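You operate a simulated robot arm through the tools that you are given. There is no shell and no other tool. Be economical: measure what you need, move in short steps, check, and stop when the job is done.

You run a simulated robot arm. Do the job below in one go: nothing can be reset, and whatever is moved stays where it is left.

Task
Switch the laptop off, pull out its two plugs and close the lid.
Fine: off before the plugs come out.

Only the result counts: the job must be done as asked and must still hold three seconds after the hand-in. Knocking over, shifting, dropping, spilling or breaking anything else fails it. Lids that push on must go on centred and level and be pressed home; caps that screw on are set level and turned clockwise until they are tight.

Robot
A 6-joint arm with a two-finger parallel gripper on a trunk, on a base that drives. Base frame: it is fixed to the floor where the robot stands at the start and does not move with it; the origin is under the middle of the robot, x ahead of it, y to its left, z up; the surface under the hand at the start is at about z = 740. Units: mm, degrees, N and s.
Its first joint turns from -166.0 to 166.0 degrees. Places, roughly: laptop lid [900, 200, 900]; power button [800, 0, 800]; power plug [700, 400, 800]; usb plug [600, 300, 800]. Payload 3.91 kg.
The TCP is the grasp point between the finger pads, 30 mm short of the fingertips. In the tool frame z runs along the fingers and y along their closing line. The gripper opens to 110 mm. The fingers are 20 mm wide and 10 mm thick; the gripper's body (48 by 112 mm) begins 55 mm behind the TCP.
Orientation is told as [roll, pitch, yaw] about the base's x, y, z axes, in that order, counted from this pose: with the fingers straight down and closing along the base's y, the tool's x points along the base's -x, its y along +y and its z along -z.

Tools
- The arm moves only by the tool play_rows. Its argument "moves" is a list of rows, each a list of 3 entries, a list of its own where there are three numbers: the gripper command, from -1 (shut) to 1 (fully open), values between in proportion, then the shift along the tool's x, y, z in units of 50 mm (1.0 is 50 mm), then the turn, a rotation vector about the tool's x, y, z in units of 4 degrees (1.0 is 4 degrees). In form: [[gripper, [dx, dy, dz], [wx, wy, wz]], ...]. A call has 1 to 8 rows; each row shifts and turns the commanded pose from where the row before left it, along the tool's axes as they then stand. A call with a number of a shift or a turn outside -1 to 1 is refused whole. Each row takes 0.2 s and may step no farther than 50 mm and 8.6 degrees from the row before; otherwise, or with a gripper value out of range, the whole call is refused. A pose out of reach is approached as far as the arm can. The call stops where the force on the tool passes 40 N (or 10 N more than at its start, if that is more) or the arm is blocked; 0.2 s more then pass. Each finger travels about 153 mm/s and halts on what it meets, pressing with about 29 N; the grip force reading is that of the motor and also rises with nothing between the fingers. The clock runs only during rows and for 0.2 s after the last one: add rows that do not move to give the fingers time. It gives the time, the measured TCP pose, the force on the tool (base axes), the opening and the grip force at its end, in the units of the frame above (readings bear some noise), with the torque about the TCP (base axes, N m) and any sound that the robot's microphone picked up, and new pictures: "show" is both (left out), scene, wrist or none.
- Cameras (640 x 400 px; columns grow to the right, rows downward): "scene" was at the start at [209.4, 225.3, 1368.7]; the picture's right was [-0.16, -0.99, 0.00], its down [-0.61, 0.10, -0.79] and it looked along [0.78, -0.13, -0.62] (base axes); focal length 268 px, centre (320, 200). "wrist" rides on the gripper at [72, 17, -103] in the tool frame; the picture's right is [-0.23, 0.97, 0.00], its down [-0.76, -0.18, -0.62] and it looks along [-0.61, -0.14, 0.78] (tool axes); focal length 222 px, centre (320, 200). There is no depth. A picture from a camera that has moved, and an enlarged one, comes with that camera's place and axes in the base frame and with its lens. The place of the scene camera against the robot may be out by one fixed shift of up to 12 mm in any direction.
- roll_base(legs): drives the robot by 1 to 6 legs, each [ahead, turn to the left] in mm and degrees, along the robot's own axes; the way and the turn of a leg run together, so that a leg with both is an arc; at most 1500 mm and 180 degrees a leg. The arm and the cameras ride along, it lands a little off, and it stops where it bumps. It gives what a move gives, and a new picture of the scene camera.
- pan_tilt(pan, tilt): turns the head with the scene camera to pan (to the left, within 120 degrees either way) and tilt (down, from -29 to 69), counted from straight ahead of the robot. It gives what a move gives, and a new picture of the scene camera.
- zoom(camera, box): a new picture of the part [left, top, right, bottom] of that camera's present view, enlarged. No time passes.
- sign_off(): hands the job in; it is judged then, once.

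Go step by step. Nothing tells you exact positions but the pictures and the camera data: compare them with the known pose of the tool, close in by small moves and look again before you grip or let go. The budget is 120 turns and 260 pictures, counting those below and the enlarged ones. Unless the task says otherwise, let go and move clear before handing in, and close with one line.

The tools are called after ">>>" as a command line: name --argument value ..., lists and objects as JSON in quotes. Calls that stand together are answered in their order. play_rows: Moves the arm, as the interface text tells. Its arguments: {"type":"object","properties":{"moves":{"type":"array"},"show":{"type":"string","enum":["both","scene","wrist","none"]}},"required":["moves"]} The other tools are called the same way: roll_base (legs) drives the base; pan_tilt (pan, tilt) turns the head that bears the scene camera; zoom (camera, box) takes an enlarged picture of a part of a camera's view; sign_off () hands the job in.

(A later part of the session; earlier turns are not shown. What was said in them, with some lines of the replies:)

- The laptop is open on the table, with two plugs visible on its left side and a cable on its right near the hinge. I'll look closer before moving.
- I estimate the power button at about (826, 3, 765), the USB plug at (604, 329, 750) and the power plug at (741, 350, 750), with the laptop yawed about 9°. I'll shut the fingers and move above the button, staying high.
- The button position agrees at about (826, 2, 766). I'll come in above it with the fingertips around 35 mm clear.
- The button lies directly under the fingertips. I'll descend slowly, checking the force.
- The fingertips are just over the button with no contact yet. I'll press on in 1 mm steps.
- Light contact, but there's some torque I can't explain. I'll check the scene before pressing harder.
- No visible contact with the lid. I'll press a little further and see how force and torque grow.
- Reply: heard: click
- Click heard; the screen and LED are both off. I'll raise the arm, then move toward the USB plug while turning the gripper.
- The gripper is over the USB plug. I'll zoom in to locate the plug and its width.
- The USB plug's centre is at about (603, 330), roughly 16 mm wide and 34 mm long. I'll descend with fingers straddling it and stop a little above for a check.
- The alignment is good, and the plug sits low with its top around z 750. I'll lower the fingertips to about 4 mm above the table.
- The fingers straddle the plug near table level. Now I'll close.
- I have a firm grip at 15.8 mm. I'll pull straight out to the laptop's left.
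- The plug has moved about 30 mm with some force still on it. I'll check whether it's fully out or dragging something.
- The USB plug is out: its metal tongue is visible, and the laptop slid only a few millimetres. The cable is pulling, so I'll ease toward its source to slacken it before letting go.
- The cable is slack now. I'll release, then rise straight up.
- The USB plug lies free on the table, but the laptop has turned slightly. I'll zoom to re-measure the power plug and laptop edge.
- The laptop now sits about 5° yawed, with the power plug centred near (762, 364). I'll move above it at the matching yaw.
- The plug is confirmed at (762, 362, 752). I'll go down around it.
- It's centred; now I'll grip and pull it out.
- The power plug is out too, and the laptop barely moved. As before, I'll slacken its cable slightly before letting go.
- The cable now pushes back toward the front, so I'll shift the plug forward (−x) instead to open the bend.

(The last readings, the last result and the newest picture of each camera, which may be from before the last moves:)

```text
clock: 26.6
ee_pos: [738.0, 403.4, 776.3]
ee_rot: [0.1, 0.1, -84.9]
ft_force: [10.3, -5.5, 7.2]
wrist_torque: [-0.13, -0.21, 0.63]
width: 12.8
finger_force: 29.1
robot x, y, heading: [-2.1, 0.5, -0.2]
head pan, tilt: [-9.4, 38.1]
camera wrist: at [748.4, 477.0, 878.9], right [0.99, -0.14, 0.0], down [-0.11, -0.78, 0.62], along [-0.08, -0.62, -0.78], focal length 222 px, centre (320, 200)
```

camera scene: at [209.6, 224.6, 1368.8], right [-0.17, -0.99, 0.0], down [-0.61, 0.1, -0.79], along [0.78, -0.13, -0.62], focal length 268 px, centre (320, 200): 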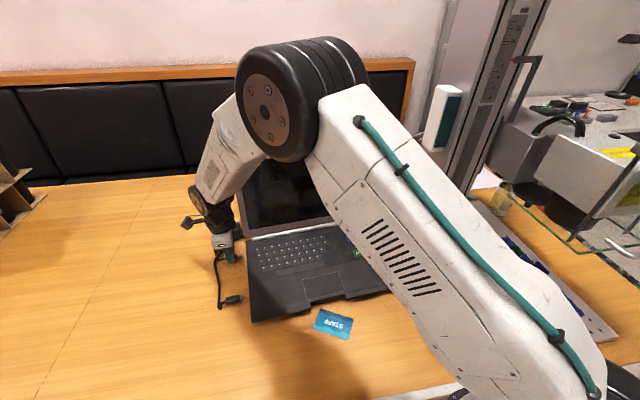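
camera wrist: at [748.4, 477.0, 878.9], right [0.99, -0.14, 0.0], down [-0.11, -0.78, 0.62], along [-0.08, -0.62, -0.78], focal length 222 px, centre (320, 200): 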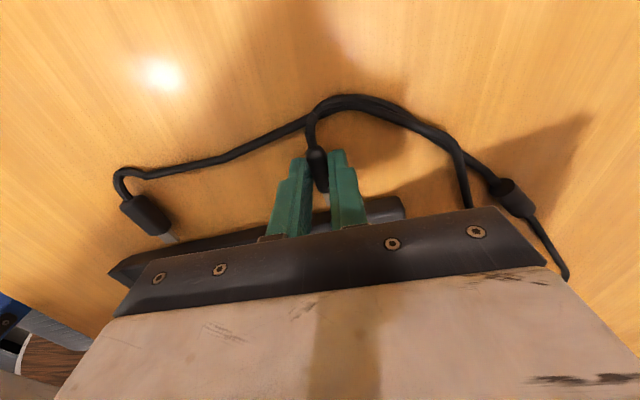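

The plug is now well clear of the laptop. A small move back rearward should balance the cable.

>>> play_rows --moves '[[-1, [0, 0.12, 0], [0, 0, 0]], [-1, [0, 0.1, 0], [0, 0, 0]], [-1, [0, 0, 0], [0, 0, 0]]]' --show "none"

>>> zoom --camera "wrist" --box '[230, 70, 410, 220]'

```text
clock: 27.4
ee_pos: [748.6, 406.3, 774.1]
ee_rot: [0.0, 0.1, -84.8]
ft_force: [-10.3, -1.9, 11.1]
wrist_torque: [0.06, 0.29, 0.54]
width: 12.1
finger_force: 29.4
robot x, y, heading: [1.5, 1.7, -0.2]
head pan, tilt: [-9.4, 38.1]
```

```text
2.67 times, centred on (320, 145) of wrist
camera zoom: at [758.0, 478.8, 878.4], right [0.99, -0.14, 0.0], down [-0.11, -0.78, 0.62], along [-0.09, -0.62, -0.78], focal length 592 px, centre (320, 347)
```

zoom: 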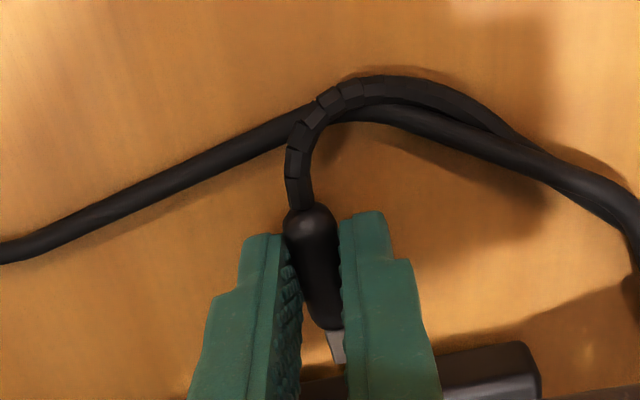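

The upward force suggests the plug is pressed on the table, and the sideways readings are just friction. I'll ease up 2 mm and release.

>>> play_rows --moves '[[-1, [0, 0, -0.03], [0, 0, 0]], [-0.8, [0, 0, 0], [0, 0, 0]], [-0.5, [0, 0, 0], [0, 0, 0]], [-0.4, [0, 0, 0], [0, 0, 0]], [-0.4, [0, 0, -0.5], [0, 0, 0]], [-0.4, [0, 0, -0.9], [0, 0, 0]], [-0.4, [0, 0, -0.9], [0, 0, 0]], [-0.4, [0, 0, 0], [0, 0, 0]]]' --show "both"

>>> zoom --camera "scene" --box '[180, 200, 340, 360]'

```text
clock: 29.2
ee_pos: [747.6, 403.3, 891.8]
ee_rot: [0.0, 0.0, -84.7]
ft_force: [-0.8, 0.7, 0.2]
wrist_torque: [-0.05, 0.0, -0.01]
width: 33.0
finger_force: 0.2
robot x, y, heading: [-2.3, -0.1, 0.1]
head pan, tilt: [-9.4, 38.1]
camera scene: at [209.5, 225.1, 1368.7], right [-0.16, -0.99, 0.0], down [-0.61, 0.1, -0.79], along [0.78, -0.13, -0.62], focal length 268 px, centre (320, 200)
camera wrist: at [757.5, 477.4, 994.3], right [0.99, -0.14, 0.0], down [-0.11, -0.77, 0.62], along [-0.09, -0.62, -0.78], focal length 222 px, centre (320, 200)
```

scene: 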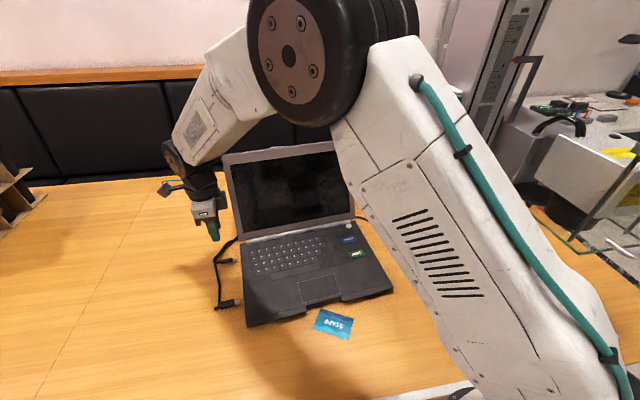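
wrist: 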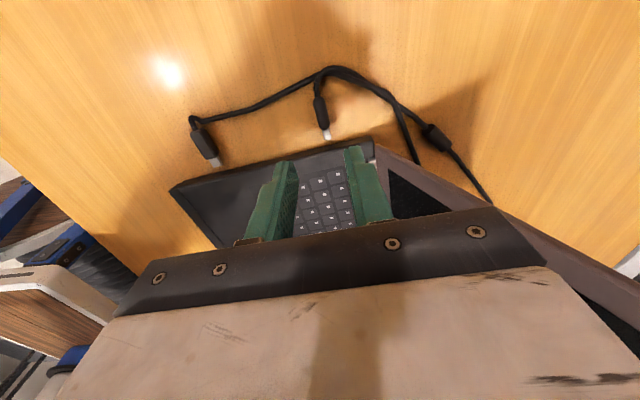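

```text
2.50 times, centred on (260, 280) of scene
camera zoom: at [209.5, 225.1, 1368.7], right [-0.16, -0.99, 0.0], down [-0.61, 0.1, -0.79], along [0.78, -0.13, -0.62], focal length 671 px, centre (470, 0)
```

zoom: 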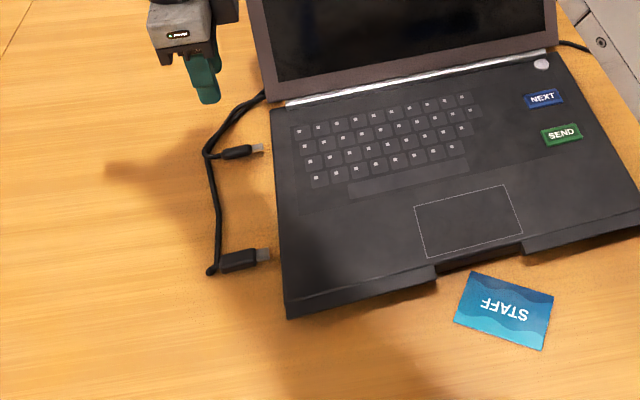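

Both plugs are out and lying on the table. Next is the lid: it leans back about 27°, with its top edge near x 937, z 1000. I'll close the fingers, rise, and cross over to behind its top edge.

>>> play_rows --moves '[[-0.4, [0, 0, -0.9], [0, 0, 0]], [-1, [0, 0, -0.95], [0, 0, 0]], [-1, [0, 0, -0.95], [0, 0, 0]], [-1, [0, 0, -0.95], [0, 0, 0]], [-1, [0, 0, -0.95], [0, 0, 0]], [-1, [0, 0, 0], [0, 0, 0]]]' --show "both"

```text
clock: 30.6
ee_pos: [747.5, 403.1, 1125.8]
ee_rot: [0.0, 0.0, -84.9]
ft_force: [0.4, -0.3, 0.8]
wrist_torque: [0.02, -0.02, 0.0]
width: 0.0
finger_force: 28.8
robot x, y, heading: [-0.7, 0.7, -0.2]
head pan, tilt: [-9.4, 38.1]
camera scene: at [209.5, 225.1, 1368.7], right [-0.16, -0.99, 0.0], down [-0.61, 0.1, -0.79], along [0.78, -0.13, -0.62], focal length 268 px, centre (320, 200)
camera wrist: at [757.7, 476.9, 1229.6], right [0.99, -0.14, 0.0], down [-0.11, -0.78, 0.62], along [-0.09, -0.62, -0.78], focal length 222 px, centre (320, 200)
```

scene: 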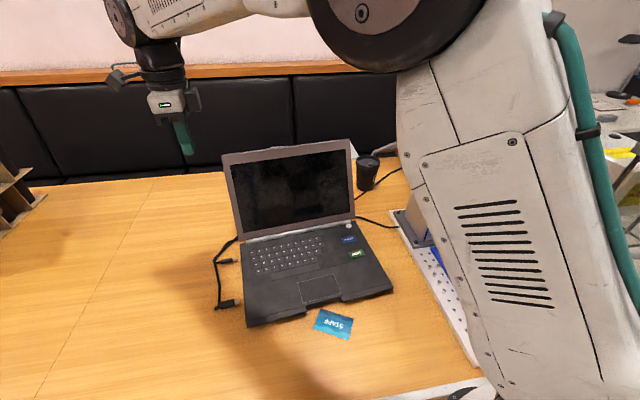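
wrist: 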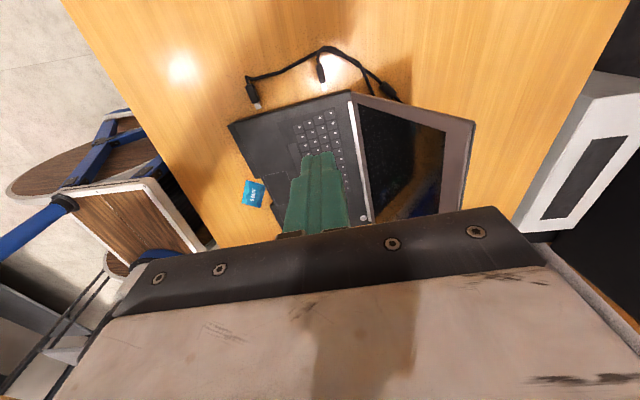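

The lid's top edge runs from (899, 382) to (948, 10) at z≈1008. I'll cross over above it to (958, 196).

>>> play_rows --moves '[[-1, [-0.752, 0.635, 0], [0, 0, 0]], [-1, [-0.752, 0.635, 0], [0, 0, 0]], [-1, [-0.752, 0.635, 0], [0, 0, 0]], [-1, [-0.752, 0.635, 0], [0, 0, 0]], [-1, [-0.752, 0.635, 0], [0, 0, 0]], [-1, [-0.752, 0.635, 0], [0, 0, 0]], [-1, [0, 0, 0], [0, 0, 0]]]' --show "both"

```text
clock: 32.2
ee_pos: [959.9, 195.3, 1124.9]
ee_rot: [0.0, 0.1, -84.9]
ft_force: [0.7, -0.6, 0.5]
wrist_torque: [0.0, 0.01, -0.01]
width: 0.1
finger_force: 29.5
robot x, y, heading: [2.1, -1.2, 0.2]
head pan, tilt: [-9.4, 38.1]
camera scene: at [209.4, 225.0, 1368.7], right [-0.16, -0.99, 0.0], down [-0.61, 0.1, -0.79], along [0.78, -0.13, -0.62], focal length 268 px, centre (320, 200)
camera wrist: at [970.6, 268.5, 1228.6], right [0.99, -0.14, 0.0], down [-0.11, -0.78, 0.62], along [-0.09, -0.62, -0.78], focal length 222 px, centre (320, 200)
```

scene: 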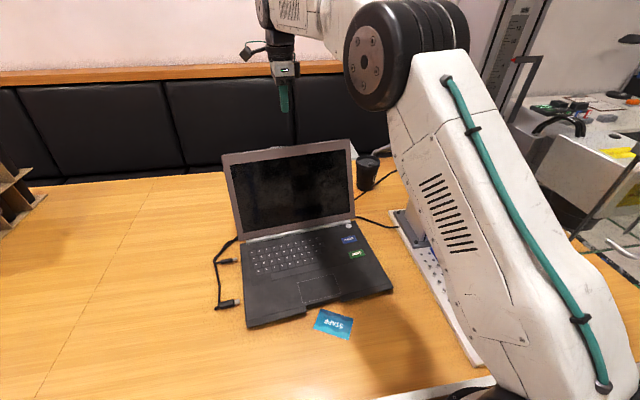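
wrist: 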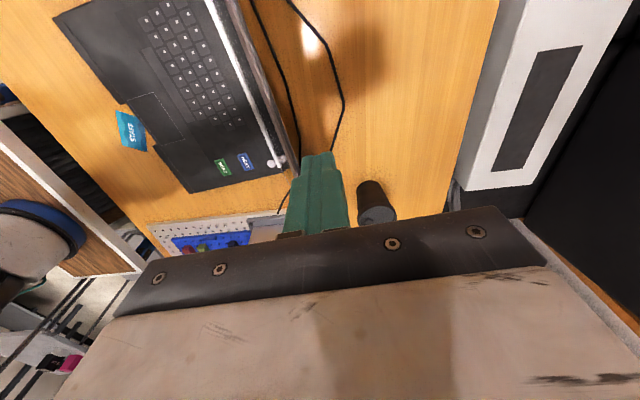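

The fingers are behind the lid's plane. I'll lower so the tips sit about 25 mm below its top edge.

>>> play_rows --moves '[[-1, [0, 0, 0.8], [0, 0, 0]], [-1, [0, 0, 0.8], [0, 0, 0]], [-1, [0, 0, 0.6], [0, 0, 0]], [-1, [0, 0, 0], [0, 0, 0]]]' --show "both"

```text
clock: 33.2
ee_pos: [960.1, 199.9, 1016.2]
ee_rot: [0.1, 0.1, -84.8]
ft_force: [0.0, 0.4, 1.1]
wrist_torque: [0.0, 0.01, -0.02]
width: 0.0
finger_force: 29.1
robot x, y, heading: [0.9, -1.0, 0.1]
head pan, tilt: [-9.4, 38.1]
camera scene: at [209.4, 225.0, 1368.7], right [-0.16, -0.99, 0.0], down [-0.61, 0.1, -0.79], along [0.78, -0.13, -0.62], focal length 268 px, centre (320, 200)
camera wrist: at [969.7, 272.1, 1119.2], right [0.99, -0.14, 0.0], down [-0.11, -0.78, 0.62], along [-0.09, -0.62, -0.78], focal length 222 px, centre (320, 200)
```

scene: 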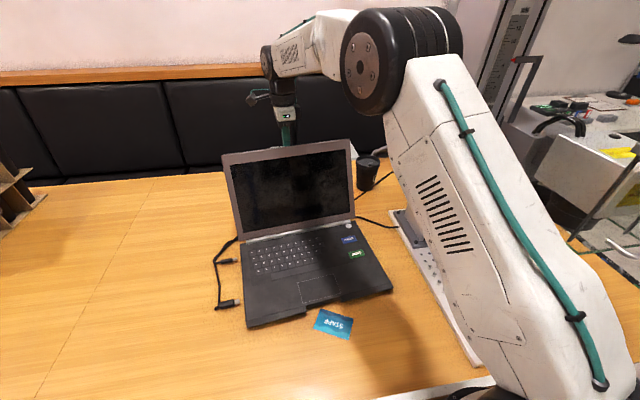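
wrist: 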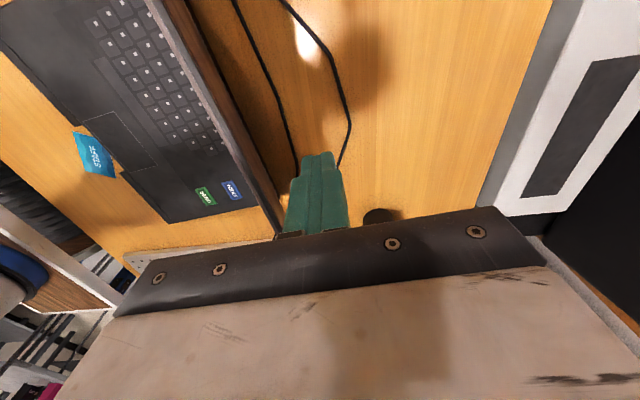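

The fingers are behind the lid. Now I'll draw them toward the robot to bring the lid upright.

>>> play_rows --moves '[[-1, [-0.016, -0.4, 0], [0, 0, 0]], [-1, [-0.016, -0.4, 0], [0, 0, 0]], [-1, [-0.016, -0.4, 0], [0, 0, 0]], [-1, [-0.016, -0.4, 0], [0, 0, 0]], [-1, [0, 0, 0], [0, 0, 0]]]' --show "both"

```text
clock: 34.1
ee_pos: [895.2, 190.4, 1024.3]
ee_rot: [0.9, 0.2, -84.8]
ft_force: [2.6, 1.9, 5.0]
wrist_torque: [-0.1, 0.07, 0.0]
width: 0.1
finger_force: 29.2
robot x, y, heading: [3.8, 0.1, -0.1]
head pan, tilt: [-9.4, 38.1]
stopped in row 4: the force on the tool passed its limit at 47 N (the readings are from after the stop); the commanded pose is now the measured one
camera scene: at [209.2, 225.1, 1368.7], right [-0.16, -0.99, 0.0], down [-0.61, 0.1, -0.79], along [0.78, -0.13, -0.62], focal length 268 px, centre (320, 200)
camera wrist: at [904.1, 262.9, 1127.2], right [0.99, -0.14, 0.01], down [-0.12, -0.78, 0.62], along [-0.07, -0.61, -0.79], focal length 222 px, centre (320, 200)
```

scene: 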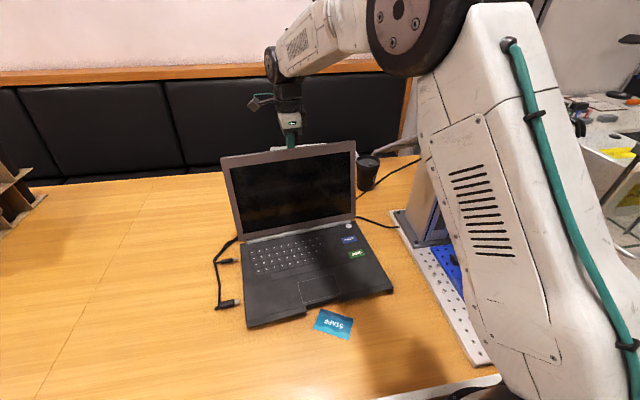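
wrist: 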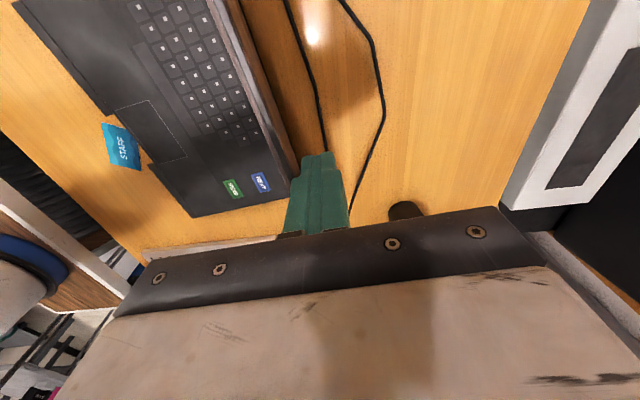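

The lid has come up, but its rising top edge caught a shoulder on the fingers. I'll back off, raise the arm by 18 mm and continue more gently.

>>> play_rows --moves '[[-1, [0, 0.1, 0], [0, 0, 0]], [-1, [0, 0, -0.36], [-0.2, 0, 0]], [-1, [-0.01, -0.2, 0], [0, 0, 0]], [-1, [-0.01, -0.2, 0], [0, 0, 0]], [-1, [-0.01, -0.2, 0], [0, 0, 0]], [-1, [0, 0, 0], [0, 0, 0]]]' --show "both"

```text
clock: 35.5
ee_pos: [869.1, 185.0, 1040.4]
ee_rot: [1.5, 0.2, -84.7]
ft_force: [1.1, 0.0, 0.1]
wrist_torque: [0.0, 0.01, -0.02]
width: 0.2
finger_force: 29.6
robot x, y, heading: [1.0, -1.3, 0.1]
head pan, tilt: [-9.4, 38.1]
camera scene: at [209.5, 225.1, 1368.7], right [-0.16, -0.99, 0.0], down [-0.61, 0.1, -0.79], along [0.78, -0.13, -0.62], focal length 268 px, centre (320, 200)
camera wrist: at [877.5, 258.5, 1143.3], right [0.99, -0.14, 0.02], down [-0.12, -0.78, 0.62], along [-0.07, -0.61, -0.79], focal length 222 px, centre (320, 200)
```

scene: 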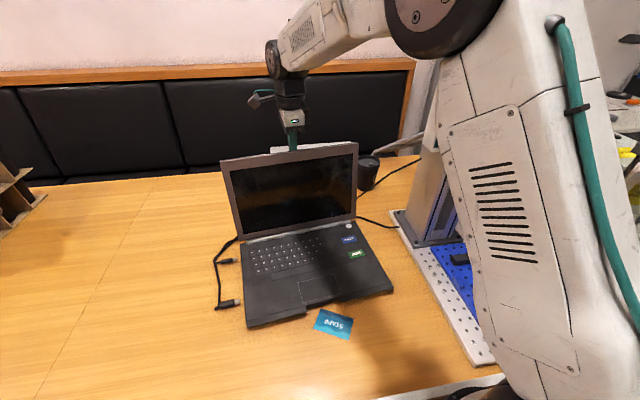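
wrist: 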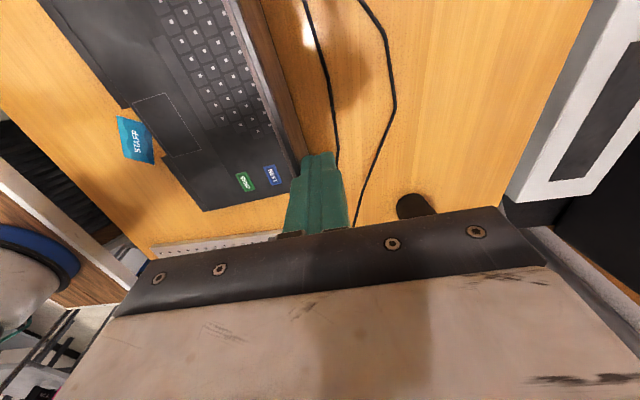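

The lid is now near vertical with no reaction force. I'll tip it past vertical, following its arc.

>>> play_rows --moves '[[-1, [-0.01, -0.3, 0.1], [0, 0, 0]], [-1, [-0.01, -0.3, 0.1], [0, 0, 0]], [-1, [-0.02, -0.4, 0.1], [0, 0, 0]], [-1, [-0.02, -0.4, 0.1], [0, 0, 0]], [-1, [-0.02, -0.4, 0.1], [0, 0, 0]], [-1, [0, 0, 0], [0, 0, 0]]]' --show "both"

```text
clock: 36.3
ee_pos: [828.6, 179.6, 1031.7]
ee_rot: [2.3, 0.4, -84.8]
ft_force: [0.0, 1.0, 11.5]
wrist_torque: [-0.18, 0.12, 0.0]
width: 0.2
finger_force: 29.0
robot x, y, heading: [0.2, 1.8, -0.0]
head pan, tilt: [-9.4, 38.1]
stopped in row 3: the force on the tool passed its limit at 47 N (the readings are from after the stop); the commanded pose is now the measured one
camera scene: at [209.0, 225.1, 1368.8], right [-0.16, -0.99, 0.0], down [-0.61, 0.1, -0.79], along [0.78, -0.13, -0.62], focal length 268 px, centre (320, 200)
camera wrist: at [835.5, 252.2, 1135.5], right [0.99, -0.14, 0.04], down [-0.13, -0.78, 0.61], along [-0.05, -0.61, -0.79], focal length 222 px, centre (320, 200)
```

scene: 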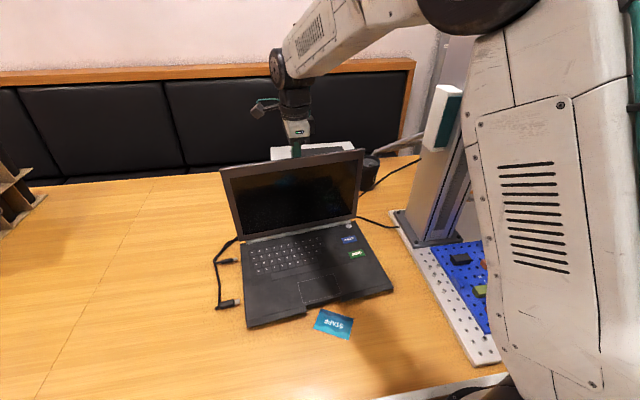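
wrist: 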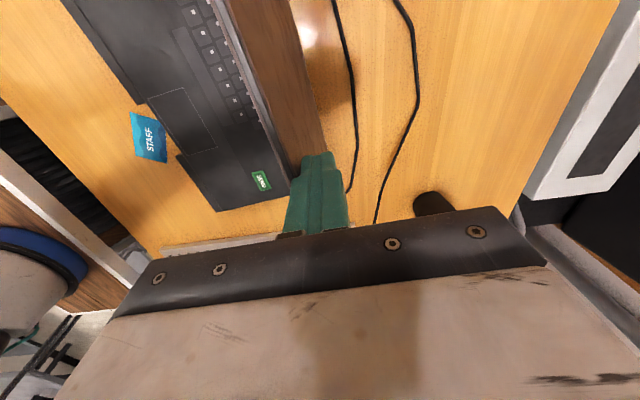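

The lid just passed vertical. The hinge seems to resist in proportion to speed, so I'll continue in smaller, slower steps and straighten the tool.

>>> play_rows --moves '[[-1, [-0.008, -0.18, 0.04], [0, -0.15, 0]], [-1, [-0.008, -0.19, 0.05], [0, -0.15, 0]], [-1, [-0.008, -0.19, 0.05], [0, -0.15, 0]], [-1, [-0.008, -0.19, 0.05], [0, -0.1, 0]], [-1, [-0.008, -0.19, 0.05], [0, 0, 0]], [-1, [-0.008, -0.185, 0.068], [0, 0, 0]], [-1, [-0.008, -0.185, 0.068], [0, 0, 0]], [-1, [0, 0, 0], [0, 0, 0]]]' --show "both"

```text
clock: 36.9
ee_pos: [817.1, 177.6, 1031.1]
ee_rot: [2.7, -0.4, -84.8]
ft_force: [0.2, -1.1, 11.4]
wrist_torque: [0.13, 0.17, 0.05]
width: 0.0
finger_force: 29.0
robot x, y, heading: [2.4, 0.2, 0.1]
head pan, tilt: [-9.4, 38.1]
stopped in row 2: the force on the tool passed its limit at 46 N (the readings are from after the stop); the commanded pose is now the measured one
camera scene: at [209.1, 224.9, 1368.8], right [-0.16, -0.99, 0.0], down [-0.61, 0.1, -0.79], along [0.78, -0.13, -0.62], focal length 268 px, centre (320, 200)
camera wrist: at [821.9, 252.1, 1134.2], right [0.99, -0.14, 0.05], down [-0.14, -0.77, 0.62], along [-0.05, -0.62, -0.78], focal length 222 px, centre (320, 200)
```

scene: 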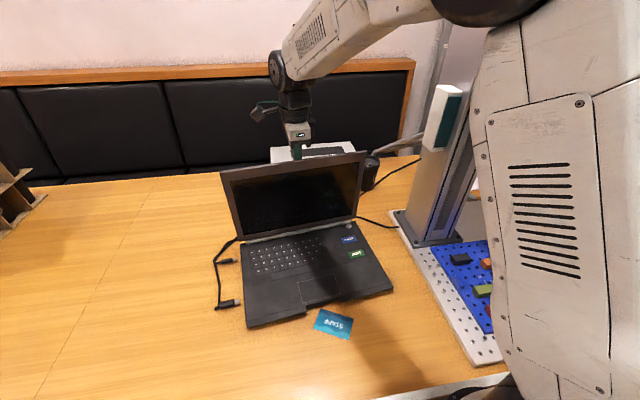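
wrist: 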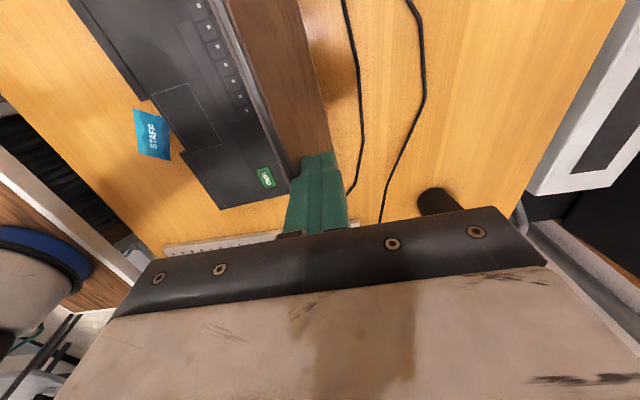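

The torque shows the finger's shoulder was resting on the lid's top edge. I'll raise 10 mm so only the tips touch the lid's back, then follow the arc.

>>> play_rows --moves '[[-1, [0, 0.03, -0.2], [0, -0.2, 0]], [-1, [-0.008, -0.27, 0.034], [0, -0.2, 0]], [-1, [-0.008, -0.27, 0.034], [0, -0.2, 0]], [-1, [-0.008, -0.27, 0.034], [0, 0, 0]], [-1, [-0.008, -0.29, 0.11], [0, 0, 0]], [-1, [-0.008, -0.29, 0.11], [0, 0, 0]], [-1, [0, 0, 0], [0, 0, 0]]]' --show "both"

```text
clock: 38.5
ee_pos: [748.9, 169.5, 1018.7]
ee_rot: [2.5, -2.8, -84.9]
ft_force: [0.3, -1.0, 0.3]
wrist_torque: [0.01, -0.02, 0.0]
width: 0.1
finger_force: 28.7
robot x, y, heading: [1.8, -2.1, 0.1]
head pan, tilt: [-9.4, 38.1]
camera scene: at [209.5, 225.1, 1368.7], right [-0.16, -0.99, 0.0], down [-0.61, 0.1, -0.79], along [0.78, -0.13, -0.62], focal length 268 px, centre (320, 200)
camera wrist: at [754.4, 248.3, 1120.3], right [0.99, -0.14, 0.05], down [-0.14, -0.75, 0.65], along [-0.05, -0.65, -0.76], focal length 222 px, centre (320, 200)
```

scene: 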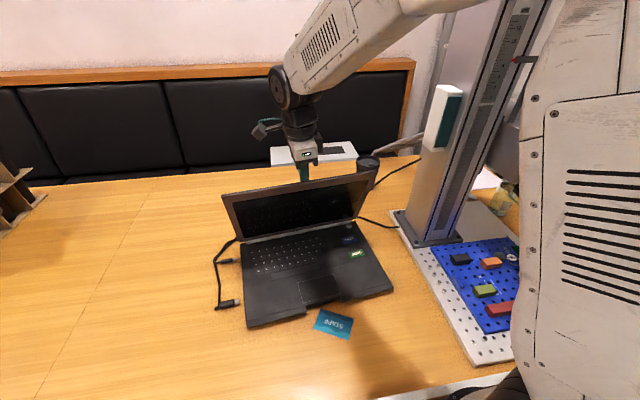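
wrist: 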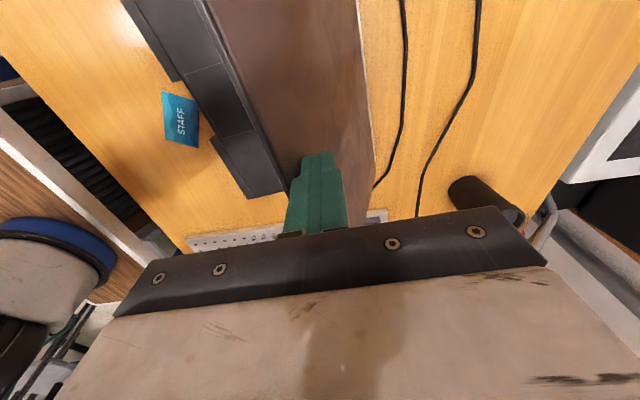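

It's working smoothly, with the lid tilted forward about 22°. I'll keep following the arc.

>>> play_rows --moves '[[-1, [-0.01, -0.27, 0.11], [0.2, 0.2, 0]], [-1, [-0.01, -0.27, 0.11], [0.2, 0.2, 0]], [-1, [-0.01, -0.25, 0.178], [0.2, 0.2, 0]], [-1, [-0.01, -0.25, 0.178], [0, 0.1, 0]], [-1, [-0.01, -0.25, 0.178], [0, 0, 0]], [-1, [-0.01, -0.25, 0.178], [0, 0, 0]], [-1, [-0.008, -0.195, 0.238], [0, 0, 0]], [-1, [-0.008, -0.195, 0.238], [0, 0, 0]]]' --show "both"

```text
clock: 40.3
ee_pos: [652.7, 155.7, 947.6]
ee_rot: [0.1, 0.0, -84.8]
ft_force: [1.3, 0.3, 1.1]
wrist_torque: [0.0, 0.01, 0.0]
width: 0.2
finger_force: 29.1
robot x, y, heading: [-0.3, -1.4, -0.1]
head pan, tilt: [-9.4, 38.1]
camera scene: at [209.5, 225.1, 1368.7], right [-0.16, -0.99, 0.0], down [-0.61, 0.1, -0.79], along [0.78, -0.13, -0.62], focal length 268 px, centre (320, 200)
camera wrist: at [662.4, 229.7, 1051.4], right [0.99, -0.14, 0.0], down [-0.11, -0.78, 0.62], along [-0.08, -0.62, -0.78], focal length 222 px, centre (320, 200)
```

scene: 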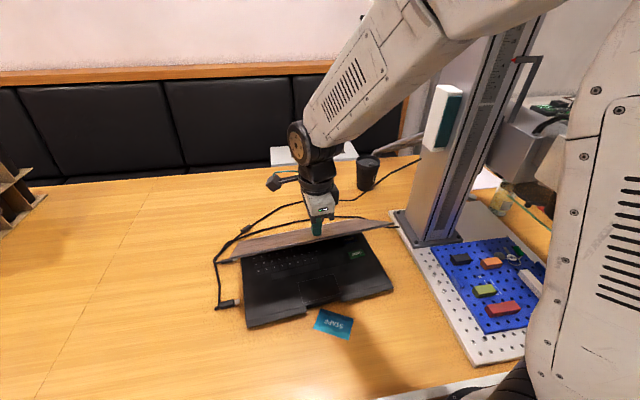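
wrist: 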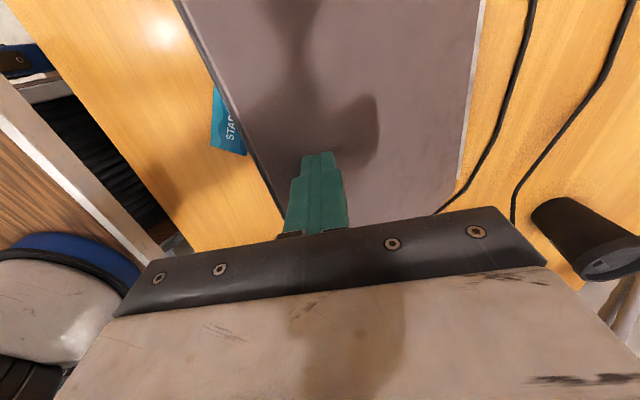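

The lid is about 50° forward and nothing else is disturbed. I'll carry on down.

>>> play_rows --moves '[[-1, [-0.008, -0.19, 0.232], [0, 0, 0]], [-1, [-0.008, -0.19, 0.232], [0, 0, 0]], [-1, [-0.006, -0.13, 0.28], [0, 0, 0]], [-1, [-0.006, -0.13, 0.28], [0, 0, 0]], [-1, [-0.006, -0.13, 0.28], [0, 0, 0]], [-1, [-0.006, -0.13, 0.28], [0, 0, 0]], [-1, [0, -0.05, 0.25], [0, 0, 0]], [-1, [0, 0, 0], [0, 0, 0]]]' --show "both"

```text
clock: 42.1
ee_pos: [606.6, 149.1, 857.0]
ee_rot: [0.1, 0.0, -84.9]
ft_force: [-0.3, 0.2, -0.9]
wrist_torque: [0.0, 0.0, -0.02]
width: 0.0
finger_force: 29.4
robot x, y, heading: [-5.3, -0.8, 0.1]
head pan, tilt: [-9.4, 38.1]
camera scene: at [209.5, 225.1, 1368.7], right [-0.16, -0.99, 0.0], down [-0.61, 0.1, -0.79], along [0.78, -0.13, -0.62], focal length 268 px, centre (320, 200)
camera wrist: at [617.4, 222.7, 959.9], right [0.99, -0.14, 0.0], down [-0.11, -0.78, 0.62], along [-0.08, -0.62, -0.78], focal length 222 px, centre (320, 200)
```

scene: 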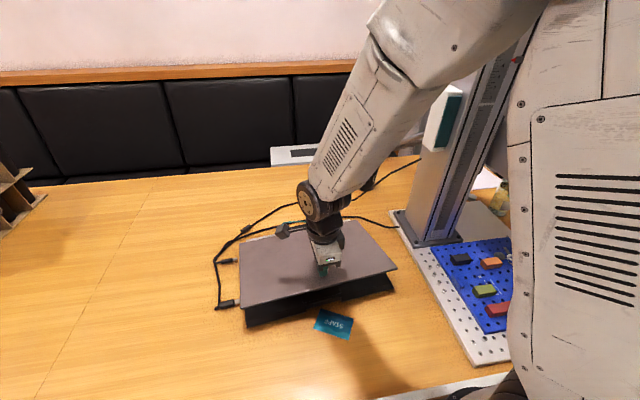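
wrist: 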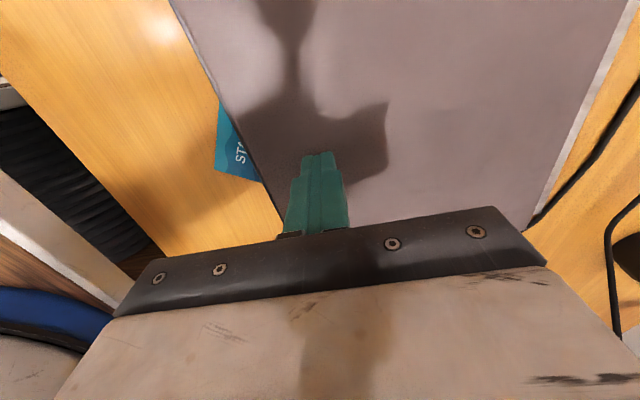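

The lid is nearly shut. I'll press down slowly, watching the force.

>>> play_rows --moves '[[-1, [0, -0.04, 0.24], [0, 0, 0]], [-1, [0, -0.04, 0.24], [0, 0, 0]], [-1, [0, -0.02, 0.2], [0, 0, 0]], [-1, [0, 0, 0.14], [0, 0, 0]], [-1, [0, 0, 0.06], [0, 0, 0]], [-1, [0, 0, 0.04], [0, 0, 0]], [-1, [0, 0, 0], [0, 0, 0]]]' --show "both"

```text
clock: 43.7
ee_pos: [601.7, 150.1, 811.4]
ee_rot: [0.0, 0.0, -84.8]
ft_force: [-0.2, -0.5, -0.1]
wrist_torque: [0.02, -0.02, -0.03]
width: 0.0
finger_force: 29.1
robot x, y, heading: [-1.0, -1.1, -0.2]
head pan, tilt: [-9.4, 38.1]
camera scene: at [209.5, 225.1, 1368.7], right [-0.16, -0.99, 0.0], down [-0.61, 0.1, -0.79], along [0.78, -0.13, -0.62], focal length 268 px, centre (320, 200)
camera wrist: at [611.9, 223.8, 913.7], right [0.99, -0.14, 0.0], down [-0.11, -0.77, 0.62], along [-0.09, -0.62, -0.78], focal length 222 px, centre (320, 200)
```

scene: 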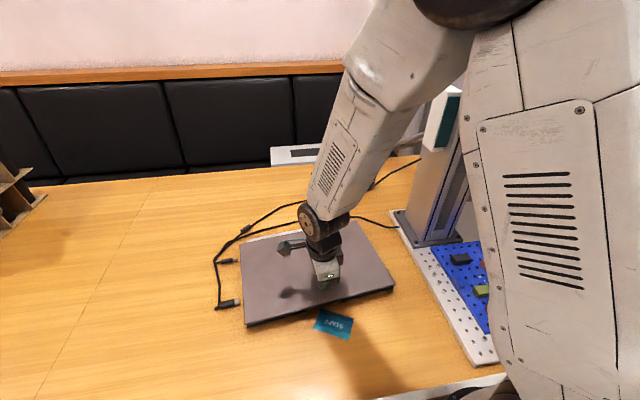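
wrist: 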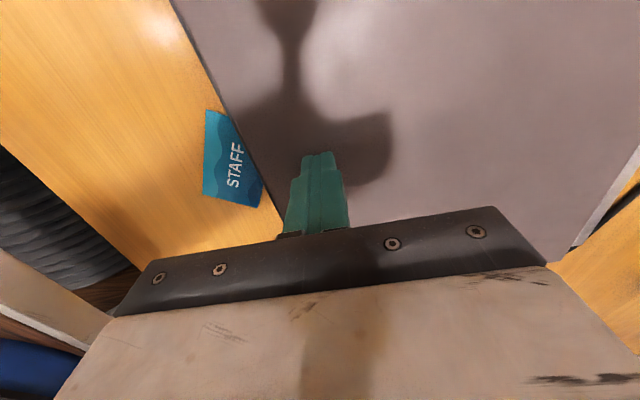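

The lid is close to flush. I'll press on in 1.5 mm steps until there's firm contact.

>>> play_rows --moves '[[-1, [0, 0, 0.03], [0, 0, 0]], [-1, [0, 0, 0.03], [0, 0, 0]], [-1, [0, 0, 0.03], [0, 0, 0]], [-1, [0, 0, 0.03], [0, 0, 0]], [-1, [0, 0, 0], [0, 0, 0]]]' --show "none"

>>> zoom --camera "scene" --box '[200, 210, 420, 350]'

```text
clock: 44.9
ee_pos: [602.6, 150.2, 805.6]
ee_rot: [0.2, 0.0, -84.9]
ft_force: [0.2, -0.4, 0.3]
wrist_torque: [-0.02, -0.03, 0.0]
width: 0.1
finger_force: 29.0
robot x, y, heading: [2.4, 1.3, 0.1]
head pan, tilt: [-9.4, 38.1]
```

```text
2.86 times, centred on (310, 280) of scene
camera zoom: at [209.5, 225.1, 1368.7], right [-0.16, -0.99, 0.0], down [-0.61, 0.1, -0.79], along [0.78, -0.13, -0.62], focal length 767 px, centre (349, -29)
```

zoom: 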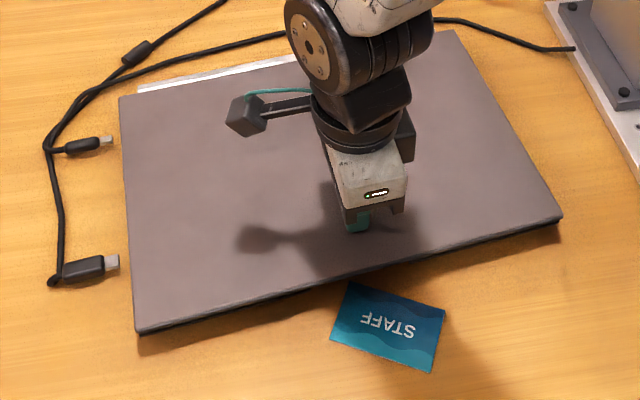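

It looks closed; I'll press until I feel solid contact.

>>> play_rows --moves '[[-1, [0, 0, 0.04], [0, 0, 0]], [-1, [0, 0, 0.04], [0, 0, 0]], [-1, [0, 0, 0.03], [0, 0, 0]], [-1, [0, 0, 0.03], [0, 0, 0]], [-1, [0, 0, 0], [0, 0, 0]]]' --show "none"

```text
clock: 45.6
ee_pos: [602.4, 149.9, 801.6]
ee_rot: [0.2, 0.0, -84.8]
ft_force: [-7.0, -2.2, 23.8]
wrist_torque: [-0.2, 0.27, -0.16]
width: 0.0
finger_force: 28.9
robot x, y, heading: [-2.4, 0.7, -0.1]
head pan, tilt: [-9.4, 38.1]
stopped in row 3: the force on the tool passed its limit at 45 N (the readings are from after the stop); the commanded pose is now the measured one
```

Solid contact at a tip height of about 772, so the lid is pressed home. I'll lift away and check the whole scene.

>>> play_rows --moves '[[-1, [0, 0, -0.2], [0, 0, 0]], [-1, [0, 0, -0.9], [0, 0, 0]], [-1, [0, 0, -0.95], [0, 0, 0]], [-1, [0, 0, -0.95], [0, 0, 0]], [-1, [0, 0, -0.95], [0, 0, 0]], [-1, [0, 0, -0.95], [0, 0, 0]], [-1, [0, 0, 0], [0, 0, 0]]]' --show "both"

>>> zoom --camera "scene" --box '[200, 210, 420, 350]'

```text
clock: 47.2
ee_pos: [601.8, 146.0, 1047.1]
ee_rot: [0.2, 0.1, -84.9]
ft_force: [-0.3, -0.1, 0.6]
wrist_torque: [0.02, 0.01, 0.02]
width: 0.0
finger_force: 28.9
robot x, y, heading: [1.9, -2.9, -0.1]
head pan, tilt: [-9.4, 38.1]
camera scene: at [209.4, 225.1, 1368.7], right [-0.16, -0.99, 0.0], down [-0.61, 0.1, -0.79], along [0.78, -0.13, -0.62], focal length 268 px, centre (320, 200)
camera wrist: at [611.9, 220.1, 1149.9], right [0.99, -0.14, 0.0], down [-0.11, -0.78, 0.62], along [-0.08, -0.62, -0.78], focal length 222 px, centre (320, 200)
```

scene: 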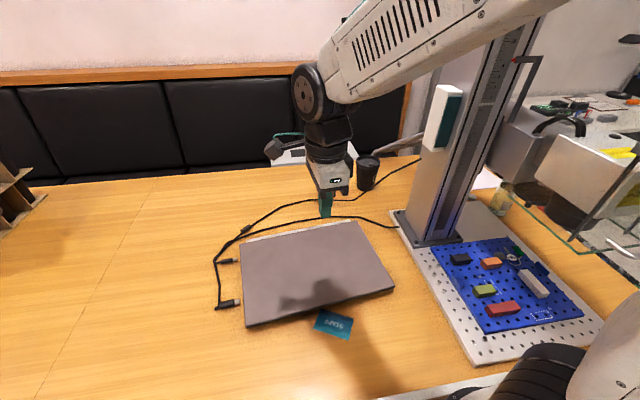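
wrist: 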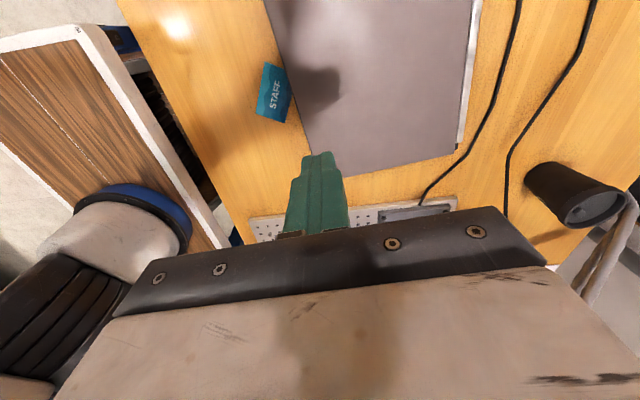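

```text
2.86 times, centred on (310, 280) of scene
camera zoom: at [209.4, 225.1, 1368.7], right [-0.16, -0.99, 0.0], down [-0.61, 0.1, -0.79], along [0.78, -0.13, -0.62], focal length 767 px, centre (349, -29)
```

zoom: 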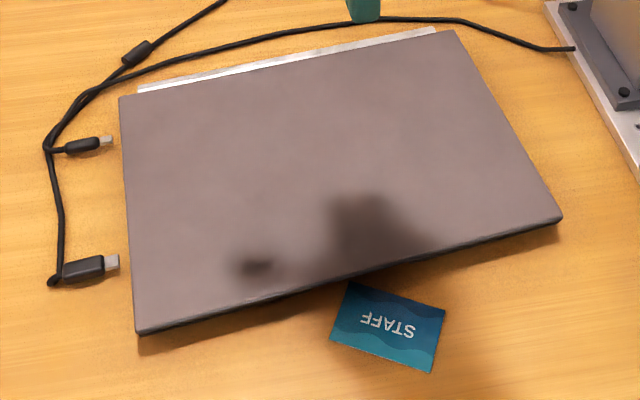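

The laptop is off and its lid is shut. Both plugs lie clear of it, the card is where it was, and the arm is clear, so I'm handing in.

>>> sign_off

```text
The job is handed in.
```

The laptop was switched off first (click heard, screen and light out), then both plugs came out and the lid was pressed shut; the laptop itself slid and turned slightly on the table while I was freeing the plugs.
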